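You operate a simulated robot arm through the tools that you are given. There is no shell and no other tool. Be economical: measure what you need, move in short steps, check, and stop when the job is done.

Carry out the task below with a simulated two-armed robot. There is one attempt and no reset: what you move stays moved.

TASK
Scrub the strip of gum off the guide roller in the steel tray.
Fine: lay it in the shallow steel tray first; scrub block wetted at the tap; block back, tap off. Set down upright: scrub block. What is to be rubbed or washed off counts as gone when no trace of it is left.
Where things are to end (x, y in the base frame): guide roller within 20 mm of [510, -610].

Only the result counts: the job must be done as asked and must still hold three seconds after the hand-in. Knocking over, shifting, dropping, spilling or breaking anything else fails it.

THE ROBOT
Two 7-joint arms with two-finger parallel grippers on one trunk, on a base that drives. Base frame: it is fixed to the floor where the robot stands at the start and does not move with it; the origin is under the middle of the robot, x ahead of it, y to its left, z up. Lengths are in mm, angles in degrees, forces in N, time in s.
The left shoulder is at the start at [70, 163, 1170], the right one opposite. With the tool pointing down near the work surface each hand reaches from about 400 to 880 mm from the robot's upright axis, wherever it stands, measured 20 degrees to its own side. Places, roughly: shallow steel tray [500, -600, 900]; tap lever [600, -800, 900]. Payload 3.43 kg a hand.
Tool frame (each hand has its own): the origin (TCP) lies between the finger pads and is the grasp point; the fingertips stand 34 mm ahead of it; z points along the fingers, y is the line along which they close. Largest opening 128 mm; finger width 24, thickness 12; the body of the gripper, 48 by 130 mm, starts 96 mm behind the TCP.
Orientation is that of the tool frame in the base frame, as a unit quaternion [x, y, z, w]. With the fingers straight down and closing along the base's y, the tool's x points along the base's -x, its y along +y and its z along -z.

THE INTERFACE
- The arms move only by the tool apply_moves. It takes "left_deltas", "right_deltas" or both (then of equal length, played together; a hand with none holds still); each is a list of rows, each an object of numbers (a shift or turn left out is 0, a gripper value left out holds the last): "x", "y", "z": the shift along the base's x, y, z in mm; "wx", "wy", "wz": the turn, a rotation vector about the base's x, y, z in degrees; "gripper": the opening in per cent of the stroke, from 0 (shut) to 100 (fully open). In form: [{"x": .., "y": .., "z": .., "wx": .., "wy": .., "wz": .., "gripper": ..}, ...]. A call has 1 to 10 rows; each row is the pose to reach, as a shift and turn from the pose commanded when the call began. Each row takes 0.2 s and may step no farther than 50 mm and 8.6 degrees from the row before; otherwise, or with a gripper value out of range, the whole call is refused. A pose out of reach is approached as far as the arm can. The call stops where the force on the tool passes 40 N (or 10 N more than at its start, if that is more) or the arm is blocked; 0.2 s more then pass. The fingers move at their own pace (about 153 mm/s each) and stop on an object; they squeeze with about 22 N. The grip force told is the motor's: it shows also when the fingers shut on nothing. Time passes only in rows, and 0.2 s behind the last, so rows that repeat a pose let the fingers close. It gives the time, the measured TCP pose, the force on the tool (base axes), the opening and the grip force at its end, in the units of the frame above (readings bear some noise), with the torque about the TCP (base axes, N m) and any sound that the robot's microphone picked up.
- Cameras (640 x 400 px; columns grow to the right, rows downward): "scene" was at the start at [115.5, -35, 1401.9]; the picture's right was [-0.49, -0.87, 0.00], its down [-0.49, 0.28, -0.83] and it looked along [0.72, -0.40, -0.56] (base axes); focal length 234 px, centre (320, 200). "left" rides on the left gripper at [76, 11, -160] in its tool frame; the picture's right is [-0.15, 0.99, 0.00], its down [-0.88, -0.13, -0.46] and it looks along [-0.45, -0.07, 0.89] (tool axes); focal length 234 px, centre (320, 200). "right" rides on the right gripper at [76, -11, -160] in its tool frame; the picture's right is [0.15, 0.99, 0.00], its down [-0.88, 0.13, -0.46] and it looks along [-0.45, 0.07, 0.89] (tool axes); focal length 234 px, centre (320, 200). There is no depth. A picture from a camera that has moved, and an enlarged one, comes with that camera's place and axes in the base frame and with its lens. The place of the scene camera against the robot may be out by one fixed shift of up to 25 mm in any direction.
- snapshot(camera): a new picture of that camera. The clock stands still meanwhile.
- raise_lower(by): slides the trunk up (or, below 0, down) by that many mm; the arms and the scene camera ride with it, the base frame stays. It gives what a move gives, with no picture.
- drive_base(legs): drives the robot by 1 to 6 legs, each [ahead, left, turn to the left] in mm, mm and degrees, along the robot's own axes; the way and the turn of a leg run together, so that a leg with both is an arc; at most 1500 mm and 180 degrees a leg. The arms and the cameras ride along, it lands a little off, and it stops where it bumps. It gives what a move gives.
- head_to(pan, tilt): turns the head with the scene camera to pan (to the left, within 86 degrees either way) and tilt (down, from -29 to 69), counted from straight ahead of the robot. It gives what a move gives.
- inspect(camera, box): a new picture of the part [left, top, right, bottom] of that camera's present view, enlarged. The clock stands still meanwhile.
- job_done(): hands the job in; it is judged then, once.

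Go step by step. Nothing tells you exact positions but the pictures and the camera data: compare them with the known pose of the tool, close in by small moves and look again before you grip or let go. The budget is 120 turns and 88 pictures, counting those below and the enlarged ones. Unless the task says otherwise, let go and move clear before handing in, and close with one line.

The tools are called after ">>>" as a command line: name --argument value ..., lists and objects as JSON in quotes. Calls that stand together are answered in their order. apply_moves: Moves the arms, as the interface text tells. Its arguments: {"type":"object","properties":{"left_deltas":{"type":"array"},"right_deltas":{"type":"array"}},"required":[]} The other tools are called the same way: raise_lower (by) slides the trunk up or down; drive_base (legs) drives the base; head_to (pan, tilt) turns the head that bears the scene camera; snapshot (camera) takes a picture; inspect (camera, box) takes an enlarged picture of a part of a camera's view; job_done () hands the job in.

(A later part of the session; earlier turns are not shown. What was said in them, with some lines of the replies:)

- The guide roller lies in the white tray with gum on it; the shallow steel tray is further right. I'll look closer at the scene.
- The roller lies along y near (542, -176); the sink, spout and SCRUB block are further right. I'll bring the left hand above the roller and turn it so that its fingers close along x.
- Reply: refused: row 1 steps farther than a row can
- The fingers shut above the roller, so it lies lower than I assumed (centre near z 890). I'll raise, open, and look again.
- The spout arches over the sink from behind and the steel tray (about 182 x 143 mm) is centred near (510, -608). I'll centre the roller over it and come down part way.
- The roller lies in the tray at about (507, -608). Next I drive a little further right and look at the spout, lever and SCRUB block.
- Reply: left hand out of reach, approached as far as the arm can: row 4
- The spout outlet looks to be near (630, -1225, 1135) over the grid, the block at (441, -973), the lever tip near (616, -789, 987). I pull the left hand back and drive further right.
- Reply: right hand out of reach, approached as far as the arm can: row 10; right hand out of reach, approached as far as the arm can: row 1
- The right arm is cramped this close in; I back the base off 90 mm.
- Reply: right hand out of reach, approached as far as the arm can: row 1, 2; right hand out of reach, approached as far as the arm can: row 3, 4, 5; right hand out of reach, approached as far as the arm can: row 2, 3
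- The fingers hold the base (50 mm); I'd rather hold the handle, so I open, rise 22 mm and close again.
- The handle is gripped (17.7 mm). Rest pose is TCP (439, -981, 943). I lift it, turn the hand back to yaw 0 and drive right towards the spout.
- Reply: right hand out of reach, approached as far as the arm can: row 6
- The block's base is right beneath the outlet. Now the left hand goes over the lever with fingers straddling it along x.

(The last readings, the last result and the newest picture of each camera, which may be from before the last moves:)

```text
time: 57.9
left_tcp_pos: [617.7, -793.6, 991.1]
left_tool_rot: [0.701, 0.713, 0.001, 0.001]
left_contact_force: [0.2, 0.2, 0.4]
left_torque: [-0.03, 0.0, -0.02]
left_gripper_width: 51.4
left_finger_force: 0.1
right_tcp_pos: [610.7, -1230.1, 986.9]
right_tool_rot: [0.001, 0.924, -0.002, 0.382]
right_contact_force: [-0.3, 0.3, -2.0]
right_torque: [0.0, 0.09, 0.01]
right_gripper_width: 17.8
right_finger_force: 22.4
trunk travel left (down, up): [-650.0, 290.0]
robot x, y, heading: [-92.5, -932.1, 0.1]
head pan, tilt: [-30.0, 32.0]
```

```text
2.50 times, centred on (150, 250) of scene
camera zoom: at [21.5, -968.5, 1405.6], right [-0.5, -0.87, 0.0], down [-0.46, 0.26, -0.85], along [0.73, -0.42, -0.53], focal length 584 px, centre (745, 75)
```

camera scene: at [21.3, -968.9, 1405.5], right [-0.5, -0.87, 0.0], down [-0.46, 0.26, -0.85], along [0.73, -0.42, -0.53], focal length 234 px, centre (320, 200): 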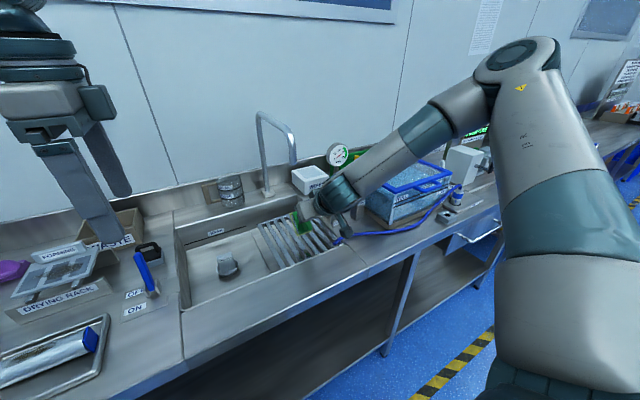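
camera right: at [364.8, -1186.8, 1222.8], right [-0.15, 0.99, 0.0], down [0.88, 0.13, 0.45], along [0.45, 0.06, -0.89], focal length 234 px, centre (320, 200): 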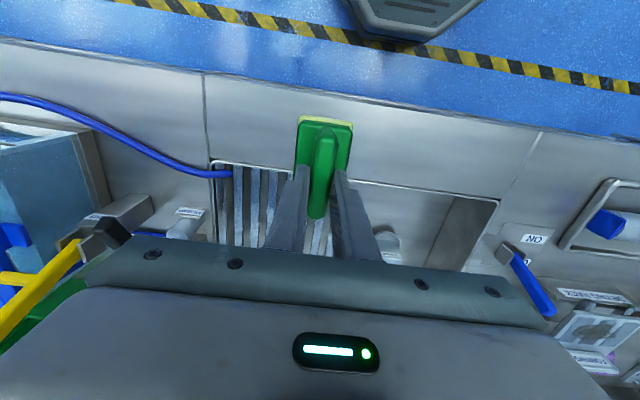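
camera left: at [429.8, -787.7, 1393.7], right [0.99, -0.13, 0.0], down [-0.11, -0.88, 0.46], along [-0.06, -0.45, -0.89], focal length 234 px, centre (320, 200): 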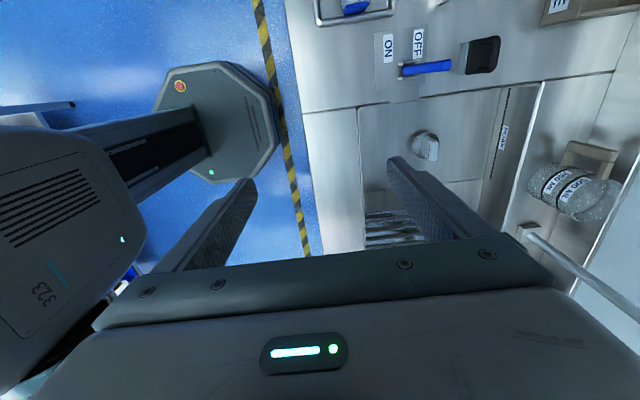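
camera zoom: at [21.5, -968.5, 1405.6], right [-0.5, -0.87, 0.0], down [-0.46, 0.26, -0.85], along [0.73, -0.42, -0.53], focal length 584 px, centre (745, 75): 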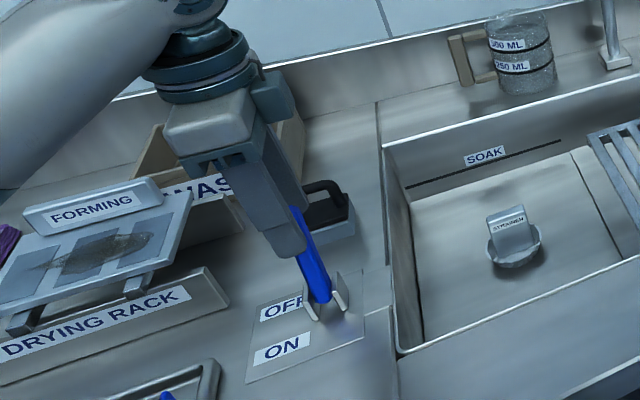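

>>> apply_moves --left_deltas '[{"z": -10}, {"z": -10, "x": -12}, {"z": -12, "x": -26}, {"z": -12, "x": -40}]'

>>> apply_moves --left_deltas '[{"x": -12}, {"x": -24}, {"x": -36}]'

>>> snapshot --camera "scene"

```text
time: 58.9
left_tcp_pos: [576.8, -791.1, 981.4]
left_tool_rot: [0.701, 0.713, 0.0, 0.0]
left_contact_force: [2.0, -0.4, 0.9]
left_torque: [-0.01, -0.12, 0.01]
left_gripper_width: 52.7
left_finger_force: 0.4
right_tcp_pos: [612.7, -1229.9, 988.1]
right_tool_rot: [0.001, 0.924, -0.002, 0.382]
right_contact_force: [0.9, -0.3, -1.8]
right_torque: [0.04, 0.05, -0.03]
right_gripper_width: 17.7
right_finger_force: 22.4
trunk travel left (down, up): [-650.0, 290.0]
robot x, y, heading: [-93.4, -929.5, 0.3]
head pan, tilt: [-30.0, 32.0]
```

```text
time: 59.7
left_tcp_pos: [540.9, -790.1, 980.5]
left_tool_rot: [0.702, 0.712, 0.0, -0.001]
left_contact_force: [0.1, 0.1, 0.9]
left_torque: [0.02, -0.05, 0.0]
left_gripper_width: 51.5
left_finger_force: 0.7
right_tcp_pos: [612.2, -1229.5, 987.9]
right_tool_rot: [0.001, 0.924, -0.003, 0.381]
right_contact_force: [-0.4, 0.2, -1.8]
right_torque: [0.01, 0.12, 0.03]
right_gripper_width: 17.6
right_finger_force: 22.2
trunk travel left (down, up): [-650.0, 290.0]
robot x, y, heading: [-98.5, -932.4, 0.0]
head pan, tilt: [-30.0, 32.0]
```

```text
21 pictures are left
camera scene: at [21.5, -968.7, 1405.5], right [-0.5, -0.87, 0.0], down [-0.46, 0.26, -0.85], along [0.73, -0.42, -0.53], focal length 234 px, centre (320, 200)
```

scene: 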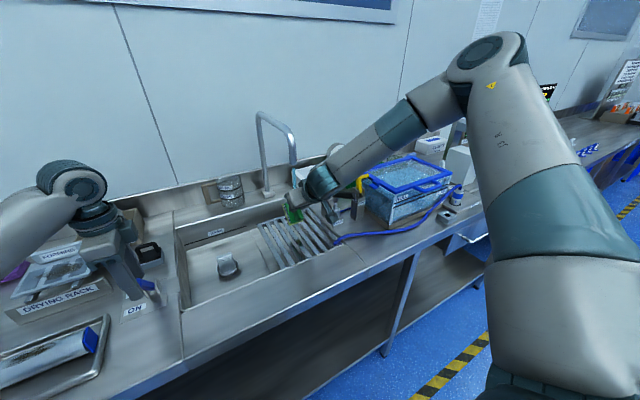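

>>> apply_moves --left_deltas '[{"x": -10}, {"x": -20}]'

>>> inspect --camera "scene" --box '[90, 90, 350, 330]'

```text
time: 60.3
left_tcp_pos: [523.7, -791.8, 983.0]
left_tool_rot: [0.7, 0.714, -0.001, 0.001]
left_contact_force: [9.7, 1.4, 7.8]
left_torque: [0.06, -0.6, -0.08]
left_gripper_width: 57.3
left_finger_force: 5.2
right_tcp_pos: [613.7, -1231.3, 986.6]
right_tool_rot: [-0.001, 0.924, -0.002, 0.381]
right_contact_force: [-0.2, 0.0, -1.6]
right_torque: [-0.02, 0.06, 0.01]
right_gripper_width: 17.6
right_finger_force: 22.3
trunk travel left (down, up): [-650.0, 290.0]
robot x, y, heading: [-90.9, -930.6, 0.1]
head pan, tilt: [-30.0, 32.0]
```

```text
1.67 times, centred on (220, 210) of scene
camera zoom: at [22.8, -968.8, 1405.6], right [-0.5, -0.87, 0.0], down [-0.46, 0.26, -0.85], along [0.73, -0.42, -0.53], focal length 389 px, centre (487, 183)
```

zoom: 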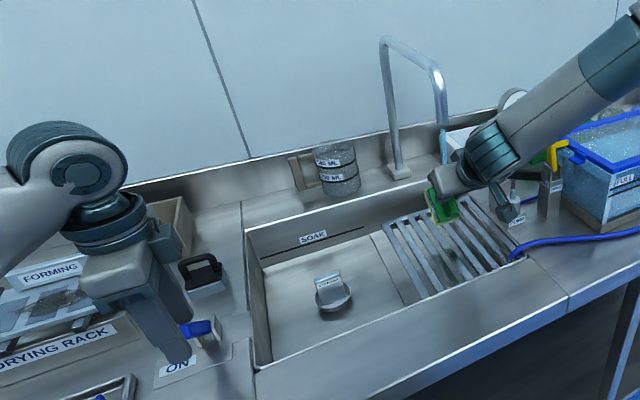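

>>> inspect --camera "scene" --box '[270, 140, 350, 240]'

```text
4.00 times, centred on (310, 190) of scene
camera zoom: at [22.8, -968.8, 1405.6], right [-0.5, -0.87, 0.0], down [-0.46, 0.26, -0.85], along [0.73, -0.42, -0.53], focal length 934 px, centre (360, 240)
```

zoom: 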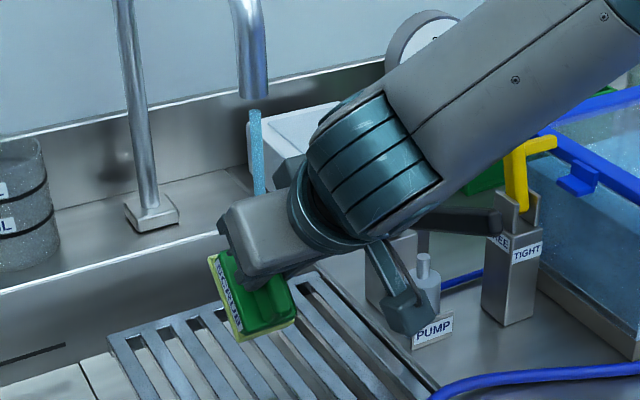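

Water is running and falls onto the block region; I sway the block a little in the stream.

>>> apply_moves --right_deltas '[{"x": -8}, {"x": -16}, {"x": -22}, {"x": -22}, {"x": -10}, {"x": 0}, {"x": 8}, {"x": 8}, {"x": 0}, {"x": -10}]'

>>> inspect --camera "scene" --box '[270, 140, 350, 240]'

```text
time: 62.5
left_tcp_pos: [523.1, -791.8, 982.1]
left_tool_rot: [0.7, 0.714, 0.0, 0.0]
left_contact_force: [13.9, 2.0, 19.0]
left_torque: [0.26, -1.11, -0.03]
left_gripper_width: 59.2
left_finger_force: 7.1
right_tcp_pos: [600.7, -1231.3, 986.7]
right_tool_rot: [0.0, 0.924, -0.002, 0.382]
right_contact_force: [-0.1, 0.4, -1.5]
right_torque: [-0.02, 0.09, -0.02]
right_gripper_width: 17.7
right_finger_force: 22.3
trunk travel left (down, up): [-650.0, 290.0]
robot x, y, heading: [-97.9, -933.3, 0.1]
head pan, tilt: [-30.0, 32.0]
```

```text
4.00 times, centred on (310, 190) of scene
camera zoom: at [21.4, -969.1, 1405.6], right [-0.5, -0.87, 0.0], down [-0.46, 0.26, -0.85], along [0.73, -0.42, -0.53], focal length 934 px, centre (360, 240)
```

zoom: 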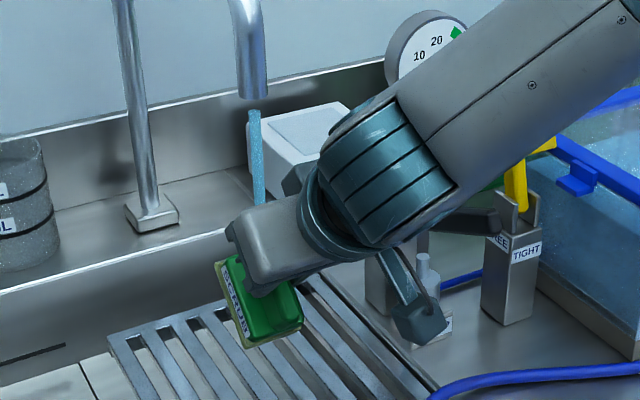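

>>> apply_moves --left_deltas '[{"x": 10}, {"x": 20, "gripper": 30}, {"x": 30}, {"x": 50}, {"x": 70, "z": 2}, {"x": 85, "z": 4}, {"x": 95, "z": 6}]'

>>> apply_moves --left_deltas '[{"x": 8}, {"x": 16}]'

>>> inspect --camera "scene" --box '[90, 90, 350, 330]'

```text
time: 64.1
left_tcp_pos: [618.9, -790.1, 987.3]
left_tool_rot: [0.701, 0.713, -0.001, -0.001]
left_contact_force: [-1.6, -0.3, 0.0]
left_torque: [0.0, 0.07, 0.0]
left_gripper_width: 39.6
left_finger_force: 1.3
right_tcp_pos: [601.7, -1231.9, 986.8]
right_tool_rot: [0.0, 0.924, -0.002, 0.382]
right_contact_force: [-0.1, -0.2, -1.9]
right_torque: [-0.01, 0.06, -0.02]
right_gripper_width: 17.5
right_finger_force: 22.7
trunk travel left (down, up): [-650.0, 290.0]
robot x, y, heading: [-93.0, -932.3, 0.2]
head pan, tilt: [-30.0, 32.0]
```

```text
time: 64.7
left_tcp_pos: [630.9, -790.8, 985.5]
left_tool_rot: [0.702, 0.712, 0.0, -0.001]
left_contact_force: [-17.2, 1.9, -1.5]
left_torque: [0.12, 0.51, -0.2]
left_gripper_width: 47.1
left_finger_force: 8.2
right_tcp_pos: [599.0, -1230.5, 988.2]
right_tool_rot: [-0.001, 0.924, -0.002, 0.383]
right_contact_force: [-0.3, 0.9, -1.6]
right_torque: [0.02, 0.06, 0.01]
right_gripper_width: 17.3
right_finger_force: 22.1
trunk travel left (down, up): [-650.0, 290.0]
robot x, y, heading: [-94.7, -932.6, 0.3]
head pan, tilt: [-30.0, 32.0]
```

```text
1.67 times, centred on (220, 210) of scene
camera zoom: at [18.3, -968.3, 1405.8], right [-0.5, -0.87, 0.0], down [-0.46, 0.26, -0.85], along [0.74, -0.42, -0.53], focal length 389 px, centre (487, 183)
```

zoom: 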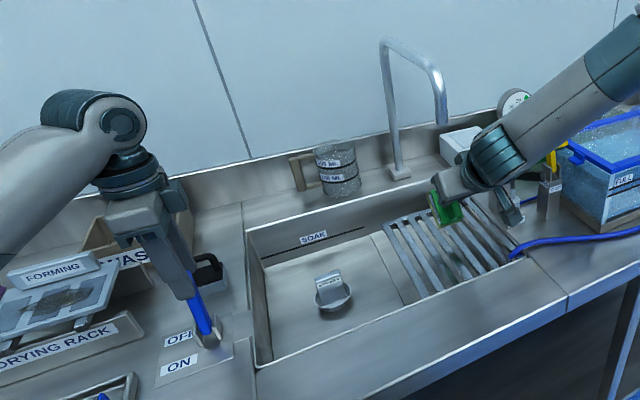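

Tap is off again. Both hands withdraw: the left up off the lever, the right back from under the spout.

>>> apply_moves --left_deltas '[{"x": -9}, {"x": -9, "z": 45}, {"x": -9, "z": 90}, {"x": -9, "z": 135}, {"x": -9, "z": 180}, {"x": -9, "z": 225}, {"x": -50, "z": 245}, {"x": -95, "z": 245, "y": 15}, {"x": -140, "z": 245, "y": 30}, {"x": -170, "z": 245, "y": 60}]' --right_deltas '[{"x": -35}, {"x": -75}, {"x": -115}, {"x": -150, "z": 10, "wy": 7.5}, {"x": -160, "z": 25, "wy": 15}, {"x": -160, "z": 40, "wy": 22.5}, {"x": -160, "z": 60, "wy": 30}, {"x": -160, "z": 80, "wy": 37.5}, {"x": -160, "z": 95, "wy": 44.8}, {"x": -160, "z": 95, "wy": 44.8}]'

>>> drive_base --legs '[[0, 380, 0]]'

```text
time: 66.9
left_tcp_pos: [460.6, -730.2, 1231.2]
left_tool_rot: [0.701, 0.713, 0.0, 0.001]
left_contact_force: [0.3, 0.2, 0.1]
left_torque: [-0.03, -0.03, -0.04]
left_gripper_width: 38.5
left_finger_force: 0.0
right_tcp_pos: [439.3, -1227.2, 1084.0]
right_tool_rot: [-0.001, 1.0, -0.002, 0.001]
right_contact_force: [-0.6, 1.5, -1.4]
right_torque: [-0.03, -0.02, -0.01]
right_gripper_width: 17.6
right_finger_force: 22.6
trunk travel left (down, up): [-650.0, 290.0]
robot x, y, heading: [-93.7, -929.0, -0.0]
head pan, tilt: [-30.0, 32.0]
```

```text
time: 69.3
left_tcp_pos: [469.1, -360.4, 1230.7]
left_tool_rot: [0.707, 0.708, 0.001, 0.0]
left_contact_force: [0.0, -0.3, 0.3]
left_torque: [0.05, 0.0, -0.05]
left_gripper_width: 38.4
left_finger_force: 0.1
right_tcp_pos: [438.3, -857.4, 1080.9]
right_tool_rot: [0.007, 1.0, -0.002, 0.001]
right_contact_force: [-0.1, 0.2, -0.8]
right_torque: [0.01, 0.0, -0.04]
right_gripper_width: 17.4
right_finger_force: 22.0
trunk travel left (down, up): [-650.0, 290.0]
robot x, y, heading: [-92.0, -551.4, -0.9]
head pan, tilt: [-30.0, 32.0]
```

>>> apply_moves --right_deltas '[{"x": 12, "y": 41, "wz": 0.9}, {"x": 24, "y": 82, "wz": 0.9}, {"x": 36, "y": 123, "wz": 0.9}, {"x": 48, "y": 164, "wz": 0.9}, {"x": 60, "y": 205, "wz": 0.9}, {"x": 69, "y": 246, "wz": 0.9}, {"x": 69, "y": 246, "z": -30, "wz": 0.9}]'

>>> head_to --pan -10 --tilt 42

>>> snapshot --camera "scene"

>>> inspect --camera "right" --box '[200, 60, 460, 270]'

```text
time: 70.9
left_tcp_pos: [470.0, -361.1, 1230.3]
left_tool_rot: [0.707, 0.708, -0.001, 0.0]
left_contact_force: [0.4, 0.8, 0.5]
left_torque: [0.03, -0.01, -0.02]
left_gripper_width: 38.7
left_finger_force: 0.1
right_tcp_pos: [465.3, -702.5, 1060.3]
right_tool_rot: [-0.002, 1.0, -0.001, 0.002]
right_contact_force: [-0.3, 0.7, -1.9]
right_torque: [0.04, 0.0, 0.03]
right_gripper_width: 17.8
right_finger_force: 22.2
right hand out of reach, approached as far as the arm can: row 4, 5, 6, 7
trunk travel left (down, up): [-650.0, 290.0]
robot x, y, heading: [-93.1, -555.9, -0.8]
head pan, tilt: [-30.0, 32.0]
```

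```text
time: 71.7
left_tcp_pos: [468.8, -359.4, 1229.6]
left_tool_rot: [0.707, 0.707, 0.0, 0.0]
left_contact_force: [0.3, -1.3, -0.1]
left_torque: [0.02, -0.01, -0.02]
left_gripper_width: 38.4
left_finger_force: 0.2
right_tcp_pos: [464.6, -702.5, 1060.9]
right_tool_rot: [-0.001, 1.0, -0.001, 0.002]
right_contact_force: [-0.3, -0.8, -2.4]
right_torque: [-0.03, -0.05, 0.01]
right_gripper_width: 17.6
right_finger_force: 21.9
trunk travel left (down, up): [-650.0, 290.0]
robot x, y, heading: [-89.7, -556.3, -0.7]
head pan, tilt: [-10.0, 42.0]
```

```text
16 pictures are left
camera scene: at [28.2, -561.4, 1390.4], right [-0.19, -0.98, 0.0], down [-0.66, 0.13, -0.74], along [0.73, -0.14, -0.67], focal length 234 px, centre (320, 200)
```

scene: 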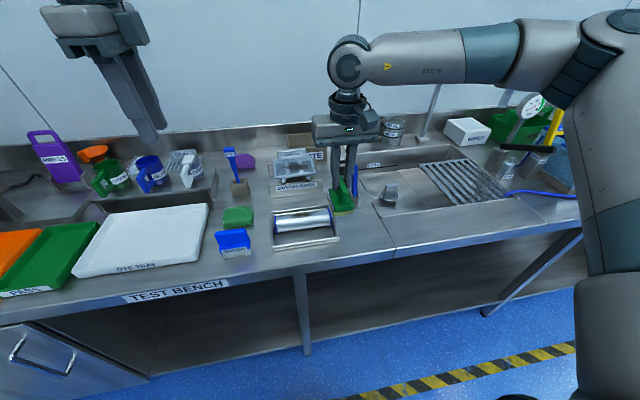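

```text
1.90 times, centred on (330, 165) of right
camera zoom: at [389.6, -714.3, 1221.5], right [-0.15, 0.99, 0.0], down [0.88, 0.13, 0.46], along [0.45, 0.07, -0.89], focal length 446 px, centre (301, 267)
```

zoom: 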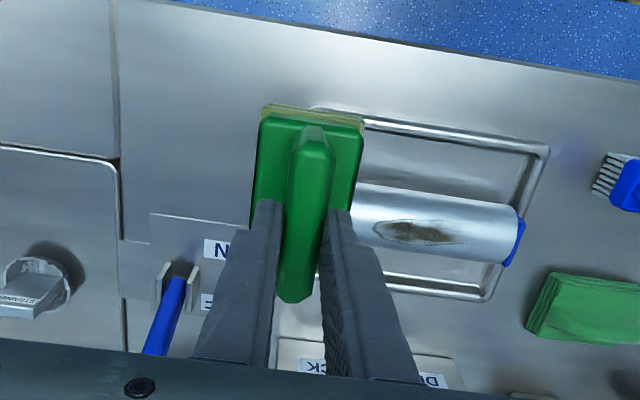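

>>> drive_base --legs '[[0, 170, 0.7]]'

>>> apply_moves --right_deltas '[{"x": 2, "y": -2}]'

```text
time: 73.2
left_tcp_pos: [468.3, -187.0, 1231.4]
left_tool_rot: [0.703, 0.711, 0.0, 0.0]
left_contact_force: [0.6, 0.0, -1.2]
left_torque: [0.0, 0.0, 0.02]
left_gripper_width: 38.4
left_finger_force: 0.0
right_tcp_pos: [468.8, -528.4, 1060.7]
right_tool_rot: [-0.006, 1.0, 0.0, 0.002]
right_contact_force: [0.0, -1.2, -2.5]
right_torque: [0.02, 0.0, -0.01]
right_gripper_width: 17.8
right_finger_force: 21.4
trunk travel left (down, up): [-650.0, 290.0]
robot x, y, heading: [-87.1, -383.5, 0.1]
head pan, tilt: [-10.0, 42.0]
```

```text
time: 73.6
left_tcp_pos: [467.8, -187.1, 1231.6]
left_tool_rot: [0.703, 0.711, 0.001, -0.001]
left_contact_force: [0.3, -1.7, -0.1]
left_torque: [0.04, 0.04, -0.04]
left_gripper_width: 38.3
left_finger_force: 0.0
right_tcp_pos: [469.3, -531.1, 1061.3]
right_tool_rot: [-0.006, 1.0, 0.001, 0.002]
right_contact_force: [-1.0, -0.4, -2.9]
right_torque: [0.02, 0.0, -0.02]
right_gripper_width: 17.6
right_finger_force: 21.5
trunk travel left (down, up): [-650.0, 290.0]
robot x, y, heading: [-90.9, -385.1, -0.2]
head pan, tilt: [-10.0, 42.0]
```

>>> apply_moves --right_deltas '[{"x": 18, "y": -37}, {"x": 36, "y": -75}, {"x": 36, "y": -75, "z": -25}, {"x": 36, "y": -75, "z": -45}]'

>>> inspect --camera "scene" --box '[320, 170, 500, 300]'

```text
time: 74.6
left_tcp_pos: [467.8, -185.6, 1229.4]
left_tool_rot: [0.703, 0.711, 0.0, 0.0]
left_contact_force: [0.1, 0.4, 0.0]
left_torque: [0.01, -0.02, 0.01]
left_gripper_width: 38.4
left_finger_force: 0.1
right_tcp_pos: [504.0, -606.4, 1017.3]
right_tool_rot: [-0.006, 1.0, 0.0, 0.002]
right_contact_force: [0.2, 0.0, -1.9]
right_torque: [0.02, -0.01, -0.03]
right_gripper_width: 17.7
right_finger_force: 22.4
trunk travel left (down, up): [-650.0, 290.0]
robot x, y, heading: [-92.3, -385.2, 0.0]
head pan, tilt: [-10.0, 42.0]
```

```text
3.08 times, centred on (410, 235) of scene
camera zoom: at [29.8, -391.9, 1390.4], right [-0.18, -0.98, 0.0], down [-0.66, 0.12, -0.74], along [0.73, -0.13, -0.67], focal length 718 px, centre (43, 92)
```

zoom: 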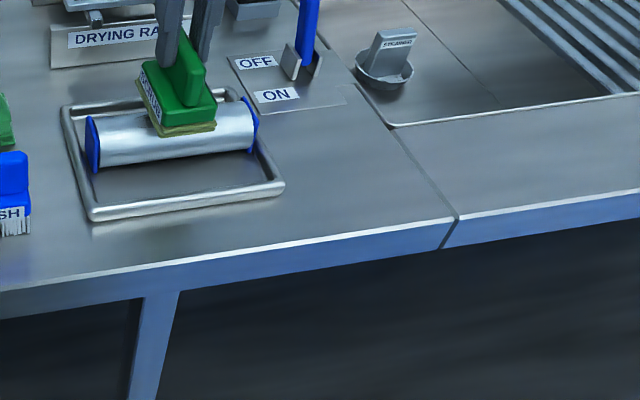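

Just above the roller; now I descend slowly until it touches.

>>> apply_moves --right_deltas '[{"z": -6}, {"z": -12}]'

>>> apply_moves --right_deltas '[{"z": -4}]'

>>> apply_moves --right_deltas '[{"z": -3}]'

```text
time: 75.2
left_tcp_pos: [468.3, -184.8, 1231.1]
left_tool_rot: [0.703, 0.711, 0.0, 0.0]
left_contact_force: [-0.6, -0.1, -0.5]
left_torque: [0.02, -0.01, 0.0]
left_gripper_width: 38.4
left_finger_force: 0.0
right_tcp_pos: [504.4, -605.5, 1004.5]
right_tool_rot: [-0.006, 1.0, -0.001, 0.002]
right_contact_force: [0.4, -0.7, -1.8]
right_torque: [0.0, 0.0, 0.01]
right_gripper_width: 17.5
right_finger_force: 22.0
trunk travel left (down, up): [-650.0, 290.0]
robot x, y, heading: [-93.2, -383.8, 0.0]
head pan, tilt: [-10.0, 42.0]
```

```text
time: 75.6
left_tcp_pos: [468.3, -186.8, 1230.2]
left_tool_rot: [0.702, 0.712, -0.001, 0.0]
left_contact_force: [-0.6, 0.9, 0.5]
left_torque: [0.02, 0.0, 0.02]
left_gripper_width: 38.2
left_finger_force: 0.1
right_tcp_pos: [504.4, -605.8, 1000.0]
right_tool_rot: [-0.007, 1.0, -0.001, 0.001]
right_contact_force: [-0.1, 0.5, -2.1]
right_torque: [0.01, -0.01, 0.0]
right_gripper_width: 17.7
right_finger_force: 22.3
trunk travel left (down, up): [-650.0, 290.0]
robot x, y, heading: [-90.5, -386.4, -0.3]
head pan, tilt: [-10.0, 42.0]
```

```text
time: 76.0
left_tcp_pos: [467.5, -186.0, 1231.4]
left_tool_rot: [0.702, 0.712, 0.0, 0.001]
left_contact_force: [-0.2, 0.0, 0.3]
left_torque: [-0.02, 0.0, -0.01]
left_gripper_width: 38.4
left_finger_force: 0.0
right_tcp_pos: [506.2, -604.5, 998.3]
right_tool_rot: [-0.006, 1.0, 0.0, 0.002]
right_contact_force: [-0.5, -1.5, 7.3]
right_torque: [-0.03, 0.0, 0.02]
right_gripper_width: 17.5
right_finger_force: 22.7
trunk travel left (down, up): [-650.0, 290.0]
robot x, y, heading: [-91.2, -382.7, -0.3]
head pan, tilt: [-10.0, 42.0]
```

>>> apply_moves --right_deltas '[{"y": 12, "z": -1}, {"y": 24, "z": -1}, {"y": 34, "z": -1}, {"y": 20, "z": -1}, {"y": 5, "z": -1}, {"y": -10, "z": -1}, {"y": -25, "z": -1}, {"y": -36, "z": -1}, {"y": -20, "z": -1}, {"y": 0, "z": -1}]'

>>> apply_moves --right_deltas '[{"y": 12}, {"y": 24}, {"y": 34}, {"y": 20}, {"y": 5}, {"y": -10}, {"y": -25}, {"y": -36}, {"y": -20}, {"y": 0}]'

>>> apply_moves --right_deltas '[{"z": 40}, {"z": 60, "y": 45}, {"z": 60, "y": 90}, {"z": 60, "y": 125}]'

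>>> inspect --camera "scene" --box '[320, 180, 420, 260]'

```text
time: 78.2
left_tcp_pos: [465.5, -186.7, 1233.1]
left_tool_rot: [0.703, 0.711, 0.001, 0.001]
left_contact_force: [0.0, -0.4, -0.2]
left_torque: [-0.01, -0.01, 0.01]
left_gripper_width: 38.5
left_finger_force: 0.0
right_tcp_pos: [503.0, -604.2, 995.7]
right_tool_rot: [-0.006, 1.0, 0.0, 0.003]
right_contact_force: [-1.5, -9.6, 28.6]
right_torque: [-0.38, 0.12, -0.04]
right_gripper_width: 17.7
right_finger_force: 22.2
trunk travel left (down, up): [-650.0, 290.0]
robot x, y, heading: [-91.0, -386.4, -0.1]
head pan, tilt: [-10.0, 42.0]
```

```text
time: 80.4
left_tcp_pos: [467.9, -186.1, 1230.5]
left_tool_rot: [0.703, 0.712, -0.001, -0.001]
left_contact_force: [0.4, -1.1, 1.0]
left_torque: [0.02, 0.01, 0.02]
left_gripper_width: 38.4
left_finger_force: 0.0
right_tcp_pos: [505.9, -605.0, 995.7]
right_tool_rot: [-0.006, 1.0, -0.001, 0.001]
right_contact_force: [0.3, 0.5, -2.5]
right_torque: [0.01, 0.0, -0.01]
right_gripper_width: 17.6
right_finger_force: 21.9
trunk travel left (down, up): [-650.0, 290.0]
robot x, y, heading: [-89.2, -382.7, -0.1]
head pan, tilt: [-10.0, 42.0]
```

```text
time: 81.4
left_tcp_pos: [466.8, -185.6, 1230.9]
left_tool_rot: [0.703, 0.712, 0.0, 0.0]
left_contact_force: [-0.7, 0.5, 0.5]
left_torque: [-0.03, 0.0, -0.03]
left_gripper_width: 38.2
left_finger_force: 0.0
right_tcp_pos: [482.2, -534.9, 1061.1]
right_tool_rot: [-0.006, 1.0, -0.001, 0.002]
right_contact_force: [-0.2, 0.5, -1.4]
right_torque: [0.0, -0.03, 0.0]
right_gripper_width: 17.7
right_finger_force: 22.2
right hand out of reach, approached as far as the arm can: row 3, 4
trunk travel left (down, up): [-650.0, 290.0]
robot x, y, heading: [-92.5, -383.5, 0.0]
head pan, tilt: [-10.0, 42.0]
```

```text
5.00 times, centred on (370, 220) of scene
camera zoom: at [28.1, -391.1, 1390.6], right [-0.18, -0.98, 0.0], down [-0.66, 0.12, -0.74], along [0.73, -0.13, -0.67], focal length 1167 px, centre (70, 100)
```

zoom: 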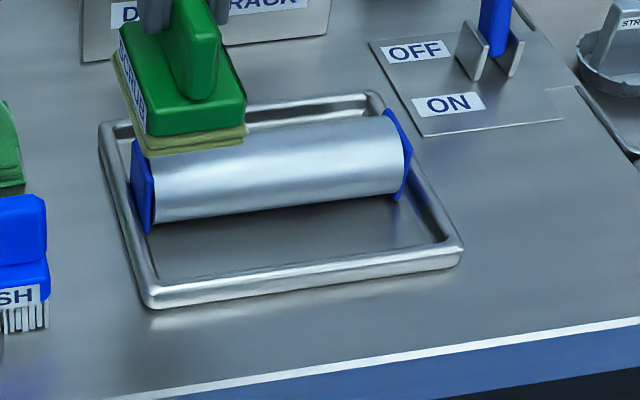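

>>> apply_moves --right_deltas '[{"z": 20, "y": -40}, {"z": 20, "y": -85}, {"z": 20, "y": -130}, {"z": 20, "y": -175}, {"z": 20, "y": -205}]'

>>> inspect --camera "right" --box '[300, 60, 560, 270]'

>>> inspect --camera "scene" --box '[320, 180, 420, 260]'

```text
time: 82.6
left_tcp_pos: [467.1, -186.1, 1230.3]
left_tool_rot: [0.703, 0.711, 0.001, 0.0]
left_contact_force: [-0.1, 0.0, -0.1]
left_torque: [0.0, 0.03, 0.0]
left_gripper_width: 38.3
left_finger_force: 0.0
right_tcp_pos: [483.7, -738.0, 1081.6]
right_tool_rot: [-0.008, 1.0, 0.0, 0.002]
right_contact_force: [0.1, 0.3, -1.5]
right_torque: [0.0, 0.04, -0.01]
right_gripper_width: 17.6
right_finger_force: 21.9
trunk travel left (down, up): [-650.0, 290.0]
robot x, y, heading: [-88.5, -383.9, -0.0]
head pan, tilt: [-10.0, 42.0]
```

```text
1.90 times, centred on (430, 165) of right
camera zoom: at [407.9, -751.4, 1241.7], right [-0.16, 0.99, 0.0], down [0.88, 0.14, 0.46], along [0.45, 0.07, -0.89], focal length 446 px, centre (110, 267)
```

zoom: 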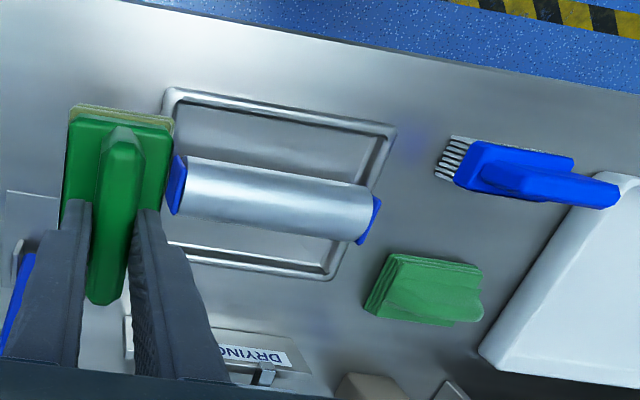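

```text
5.00 times, centred on (370, 220) of scene
camera zoom: at [29.7, -392.2, 1390.3], right [-0.18, -0.98, 0.0], down [-0.66, 0.12, -0.74], along [0.73, -0.13, -0.67], focal length 1167 px, centre (70, 100)
```

zoom: 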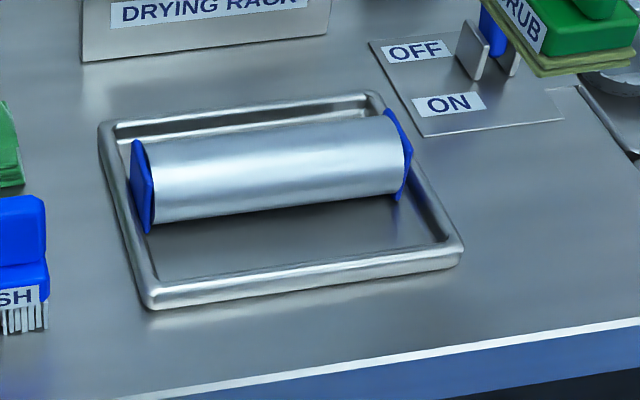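

The visible sides are clean; to be sure nothing turned to the far side I look from above with the left camera.

>>> apply_moves --left_deltas '[{"x": 14, "y": -38}, {"x": 28, "y": -76}, {"x": 42, "y": -114}, {"x": 56, "y": -152}, {"x": 70, "y": -190}, {"x": 84, "y": -228}, {"x": 98, "y": -266}, {"x": 112, "y": -304}, {"x": 126, "y": -320}]'

>>> inspect --camera "left" --box '[200, 60, 340, 200]'

```text
time: 84.6
left_tcp_pos: [588.7, -504.5, 1229.1]
left_tool_rot: [0.703, 0.711, 0.001, -0.001]
left_contact_force: [0.6, -1.0, 0.6]
left_torque: [0.0, 0.0, 0.02]
left_gripper_width: 38.3
left_finger_force: 0.1
left hand out of reach, approached as far as the arm can: row 9
right_tcp_pos: [483.3, -738.5, 1081.8]
right_tool_rot: [-0.006, 1.0, 0.0, 0.001]
right_contact_force: [0.2, 0.1, -1.9]
right_torque: [-0.01, -0.01, 0.0]
right_gripper_width: 17.6
right_finger_force: 22.5
trunk travel left (down, up): [-650.0, 290.0]
robot x, y, heading: [-91.1, -384.8, -0.3]
head pan, tilt: [-10.0, 42.0]
```

```text
2.86 times, centred on (270, 130) of left
camera zoom: at [599.2, -431.1, 1388.2], right [0.99, -0.14, 0.0], down [-0.12, -0.88, 0.45], along [-0.06, -0.45, -0.89], focal length 669 px, centre (463, 400)
```

zoom: 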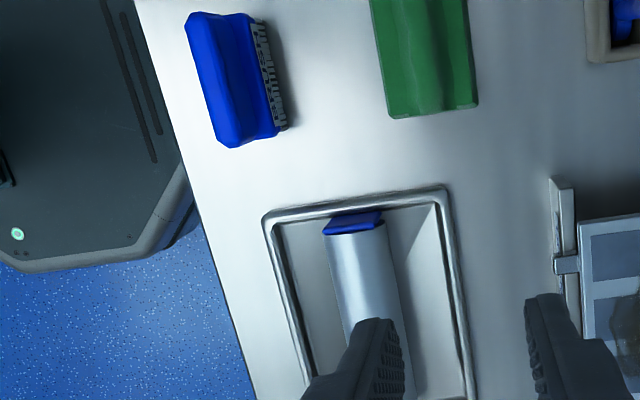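

>>> apply_moves --left_deltas '[{"gripper": 100}, {"gripper": 100}, {"gripper": 100}]'

>>> inspect --camera "left" --box '[220, 120, 350, 230]'

```text
time: 85.4
left_tcp_pos: [590.5, -503.3, 1228.7]
left_tool_rot: [0.702, 0.712, 0.0, 0.0]
left_contact_force: [0.2, 0.1, 0.3]
left_torque: [0.01, -0.01, 0.01]
left_gripper_width: 128.1
left_finger_force: 0.1
right_tcp_pos: [483.2, -737.3, 1082.0]
right_tool_rot: [-0.006, 1.0, -0.001, 0.002]
right_contact_force: [-0.1, -0.2, -2.3]
right_torque: [-0.01, -0.02, 0.02]
right_gripper_width: 17.3
right_finger_force: 21.8
trunk travel left (down, up): [-650.0, 290.0]
robot x, y, heading: [-92.3, -385.0, 0.2]
head pan, tilt: [-10.0, 42.0]
```

```text
3.64 times, centred on (285, 175) of left
camera zoom: at [600.6, -428.3, 1387.7], right [0.99, -0.13, 0.0], down [-0.12, -0.88, 0.46], along [-0.06, -0.45, -0.89], focal length 852 px, centre (447, 291)
```

zoom: 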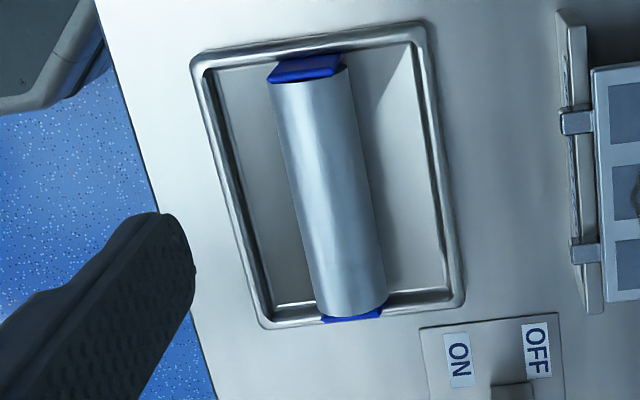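

The roller is clean from every side and sits near (509, -600). Next I take the block back: retract the left hand and drive right to the earlier pick-up stand.

>>> apply_moves --left_deltas '[{"x": -20, "y": 40}, {"x": -40, "y": 80}, {"x": -60, "y": 120}, {"x": -80, "y": 160}, {"x": -90, "y": 190}]'

>>> drive_base --legs '[[0, -352, 0]]'

```text
time: 86.6
left_tcp_pos: [498.3, -312.2, 1231.6]
left_tool_rot: [0.703, 0.711, 0.0, 0.0]
left_contact_force: [-0.1, 1.1, -0.5]
left_torque: [0.01, 0.01, 0.01]
left_gripper_width: 128.6
left_finger_force: 0.0
right_tcp_pos: [481.8, -737.0, 1082.4]
right_tool_rot: [-0.006, 1.0, -0.001, 0.002]
right_contact_force: [0.2, 1.1, -2.2]
right_torque: [0.0, -0.05, -0.02]
right_gripper_width: 17.7
right_finger_force: 21.8
trunk travel left (down, up): [-650.0, 290.0]
robot x, y, heading: [-90.5, -384.8, -0.0]
head pan, tilt: [-10.0, 42.0]
```

```text
time: 88.9
left_tcp_pos: [499.7, -667.8, 1230.2]
left_tool_rot: [0.701, 0.713, 0.001, 0.0]
left_contact_force: [0.3, 0.6, -0.3]
left_torque: [0.01, -0.04, -0.01]
left_gripper_width: 128.1
left_finger_force: 0.0
right_tcp_pos: [483.9, -1094.8, 1082.4]
right_tool_rot: [-0.008, 1.0, -0.001, 0.001]
right_contact_force: [0.5, 1.1, -2.2]
right_torque: [0.02, -0.02, -0.01]
right_gripper_width: 17.6
right_finger_force: 22.0
trunk travel left (down, up): [-650.0, 290.0]
robot x, y, heading: [-92.7, -742.3, 0.5]
head pan, tilt: [-10.0, 42.0]
```

>>> apply_moves --right_deltas '[{"x": -11, "y": 28, "wz": -8.5}, {"x": -22, "y": 57, "wz": -17}, {"x": -34, "y": 85, "wz": -25.5}, {"x": -45, "y": 114, "wz": -34}, {"x": -45, "y": 114, "wz": -42.5}, {"x": -45, "y": 114, "wz": -51}, {"x": -45, "y": 114, "wz": -59.5}, {"x": -45, "y": 114, "wz": -68}, {"x": -45, "y": 114, "wz": -76.5}, {"x": -45, "y": 114, "wz": -85}]'

>>> apply_moves --right_deltas '[{"wz": -5.9}, {"wz": -5.9, "z": -40}, {"wz": -5.9, "z": -80}]'

>>> head_to --pan -30 --tilt 40

>>> inspect --camera "scene" --box '[260, 160, 360, 270]'

```text
time: 91.1
left_tcp_pos: [500.1, -668.7, 1231.6]
left_tool_rot: [0.701, 0.713, 0.0, -0.001]
left_contact_force: [-0.6, 0.0, -0.1]
left_torque: [0.0, -0.01, 0.01]
left_gripper_width: 128.4
left_finger_force: 0.0
right_tcp_pos: [440.4, -982.2, 1082.1]
right_tool_rot: [0.67, 0.742, -0.002, 0.0]
right_contact_force: [0.5, 1.2, -2.2]
right_torque: [-0.04, 0.01, 0.0]
right_gripper_width: 17.6
right_finger_force: 21.9
trunk travel left (down, up): [-650.0, 290.0]
robot x, y, heading: [-89.3, -742.4, -0.0]
head pan, tilt: [-10.0, 42.0]
```

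```text
time: 91.9
left_tcp_pos: [501.3, -670.5, 1230.4]
left_tool_rot: [0.701, 0.713, 0.0, -0.001]
left_contact_force: [0.5, -0.6, 0.0]
left_torque: [0.06, 0.0, -0.02]
left_gripper_width: 128.1
left_finger_force: 0.0
right_tcp_pos: [440.0, -979.3, 1004.7]
right_tool_rot: [0.706, 0.708, -0.002, 0.001]
right_contact_force: [0.7, 0.9, -1.6]
right_torque: [-0.01, -0.03, -0.01]
right_gripper_width: 17.8
right_finger_force: 21.8
trunk travel left (down, up): [-650.0, 290.0]
robot x, y, heading: [-92.7, -742.5, -0.2]
head pan, tilt: [-10.0, 42.0]
```

```text
time: 92.7
left_tcp_pos: [499.8, -668.7, 1230.7]
left_tool_rot: [0.701, 0.714, 0.0, 0.001]
left_contact_force: [-1.0, -0.2, 0.5]
left_torque: [0.0, 0.01, 0.03]
left_gripper_width: 127.9
left_finger_force: 0.1
right_tcp_pos: [439.1, -979.5, 1005.2]
right_tool_rot: [0.706, 0.708, -0.002, 0.001]
right_contact_force: [-0.1, 0.2, -1.4]
right_torque: [-0.01, -0.03, 0.0]
right_gripper_width: 17.5
right_finger_force: 22.2
trunk travel left (down, up): [-650.0, 290.0]
robot x, y, heading: [-91.0, -746.0, 0.1]
head pan, tilt: [-30.0, 40.0]
```

```text
3.64 times, centred on (310, 215) of scene
camera zoom: at [20.9, -778.1, 1393.3], right [-0.5, -0.87, 0.0], down [-0.56, 0.32, -0.77], along [0.66, -0.38, -0.64], focal length 849 px, centre (356, 146)
```

zoom: 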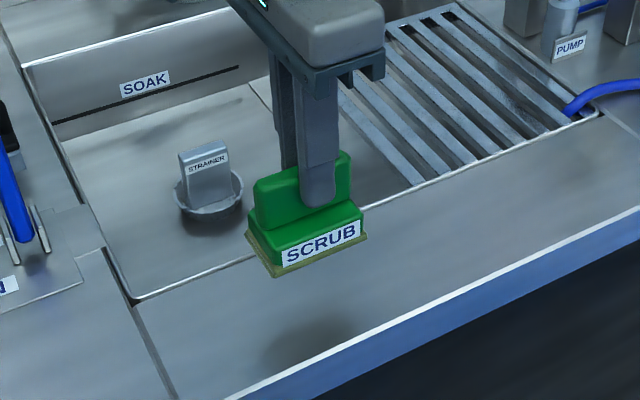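

>>> apply_moves --right_deltas '[{"z": -25, "y": -1}, {"z": -50, "y": -1}]'

>>> apply_moves --right_deltas '[{"z": -5}, {"z": -9}]'

>>> apply_moves --right_deltas '[{"z": -3}]'

```text
time: 93.3
left_tcp_pos: [501.2, -670.0, 1229.9]
left_tool_rot: [0.701, 0.714, -0.002, 0.0]
left_contact_force: [-0.4, -0.2, 0.6]
left_torque: [-0.01, 0.0, 0.02]
left_gripper_width: 127.8
left_finger_force: 0.1
right_tcp_pos: [439.6, -978.1, 952.5]
right_tool_rot: [0.707, 0.708, -0.002, 0.001]
right_contact_force: [0.0, -0.4, -2.0]
right_torque: [-0.02, -0.02, -0.01]
right_gripper_width: 17.9
right_finger_force: 21.8
trunk travel left (down, up): [-650.0, 290.0]
robot x, y, heading: [-86.6, -742.5, 0.2]
head pan, tilt: [-30.0, 40.0]
```

```text
time: 93.9
left_tcp_pos: [498.4, -668.0, 1230.5]
left_tool_rot: [0.701, 0.713, -0.001, 0.0]
left_contact_force: [-0.4, -0.2, -0.5]
left_torque: [0.04, 0.0, 0.0]
left_gripper_width: 128.1
left_finger_force: 0.0
right_tcp_pos: [439.2, -980.0, 943.8]
right_tool_rot: [0.706, 0.708, -0.001, 0.001]
right_contact_force: [0.3, 0.3, -1.6]
right_torque: [-0.05, 0.02, 0.01]
right_gripper_width: 17.6
right_finger_force: 22.0
trunk travel left (down, up): [-650.0, 290.0]
robot x, y, heading: [-89.8, -743.9, -0.1]
head pan, tilt: [-30.0, 40.0]
```

```text
time: 94.3
left_tcp_pos: [499.3, -669.6, 1231.2]
left_tool_rot: [0.701, 0.713, 0.001, 0.0]
left_contact_force: [0.1, -0.6, 0.9]
left_torque: [-0.01, -0.06, 0.01]
left_gripper_width: 128.1
left_finger_force: 0.0
right_tcp_pos: [440.0, -980.7, 943.0]
right_tool_rot: [0.707, 0.708, 0.0, 0.003]
right_contact_force: [2.0, -4.2, 18.9]
right_torque: [0.52, 0.08, -0.01]
right_gripper_width: 17.5
right_finger_force: 21.9
trunk travel left (down, up): [-650.0, 290.0]
robot x, y, heading: [-90.5, -739.1, 0.2]
head pan, tilt: [-30.0, 40.0]
```

>>> apply_moves --right_deltas '[{"z": 2}, {"z": 2, "gripper": 30}, {"z": 2, "gripper": 60}, {"z": 2, "gripper": 60}, {"z": 25}, {"z": 65}, {"z": 110}, {"z": 155}, {"z": 200}]'

>>> snapshot --camera "scene"

>>> inspect --camera "scene" --box '[100, 180, 340, 330]'

```text
time: 96.3
left_tcp_pos: [499.3, -668.8, 1231.0]
left_tool_rot: [0.701, 0.714, 0.0, 0.0]
left_contact_force: [1.0, 0.0, 0.0]
left_torque: [0.0, -0.01, 0.0]
left_gripper_width: 127.7
left_finger_force: 0.0
right_tcp_pos: [438.3, -982.0, 1143.1]
right_tool_rot: [0.706, 0.708, -0.002, 0.0]
right_contact_force: [-1.1, -0.7, -0.6]
right_torque: [0.01, 0.0, 0.01]
right_gripper_width: 76.7
right_finger_force: 0.1
trunk travel left (down, up): [-650.0, 290.0]
robot x, y, heading: [-92.3, -743.9, 0.3]
head pan, tilt: [-30.0, 40.0]
```

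```text
7 pictures are left
camera scene: at [19.6, -777.8, 1393.4], right [-0.5, -0.87, 0.0], down [-0.56, 0.32, -0.77], along [0.67, -0.38, -0.64], focal length 234 px, centre (320, 200)
```

scene: 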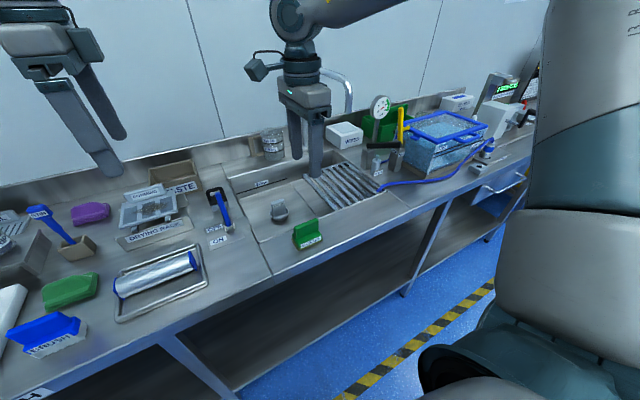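

```text
2.67 times, centred on (220, 255) of scene
camera zoom: at [19.6, -777.8, 1393.4], right [-0.5, -0.87, 0.0], down [-0.56, 0.32, -0.77], along [0.67, -0.38, -0.64], focal length 623 px, centre (587, 53)
```

zoom: 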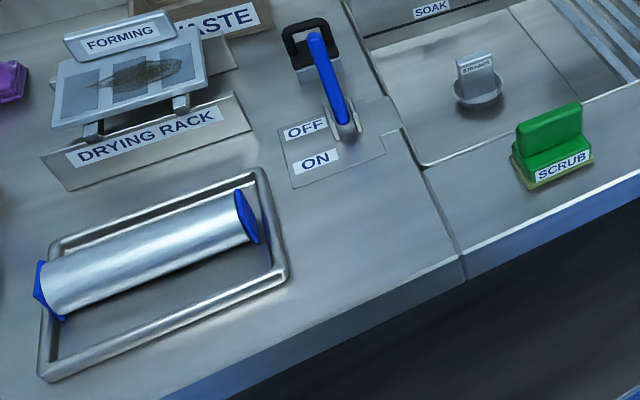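

>>> inspect --camera "scene" --box '[105, 235, 215, 330]'

```text
4.21 times, centred on (160, 282) of scene
camera zoom: at [19.6, -777.8, 1393.4], right [-0.5, -0.87, 0.0], down [-0.56, 0.32, -0.77], along [0.67, -0.38, -0.64], focal length 983 px, centre (994, -147)
```

zoom: 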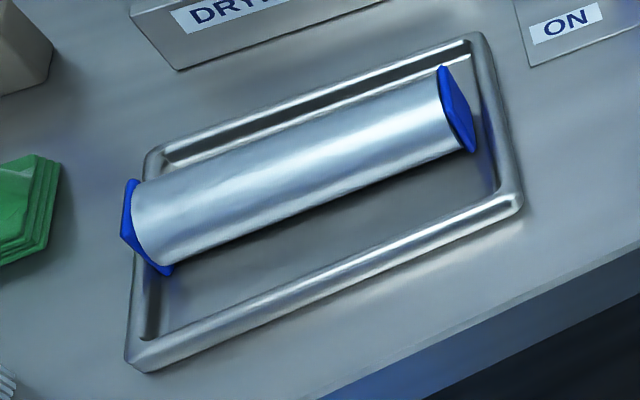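

The roller is clean and lies in the steel tray, about 11 mm from [510, -610]. The block stands upright back in its place, the lever is on OFF with no water running, and both hands are clear, so I hand in.

>>> job_done

```text
The job is handed in.
```

I scrubbed the gum off the guide roller with the wetted block and left the roller in the steel tray at about (509, -599), roughly 11 mm from the target. No gum shows from above or from either side; I did not look at the underside. The scrub block stands upright back in its place, and the tap is off.
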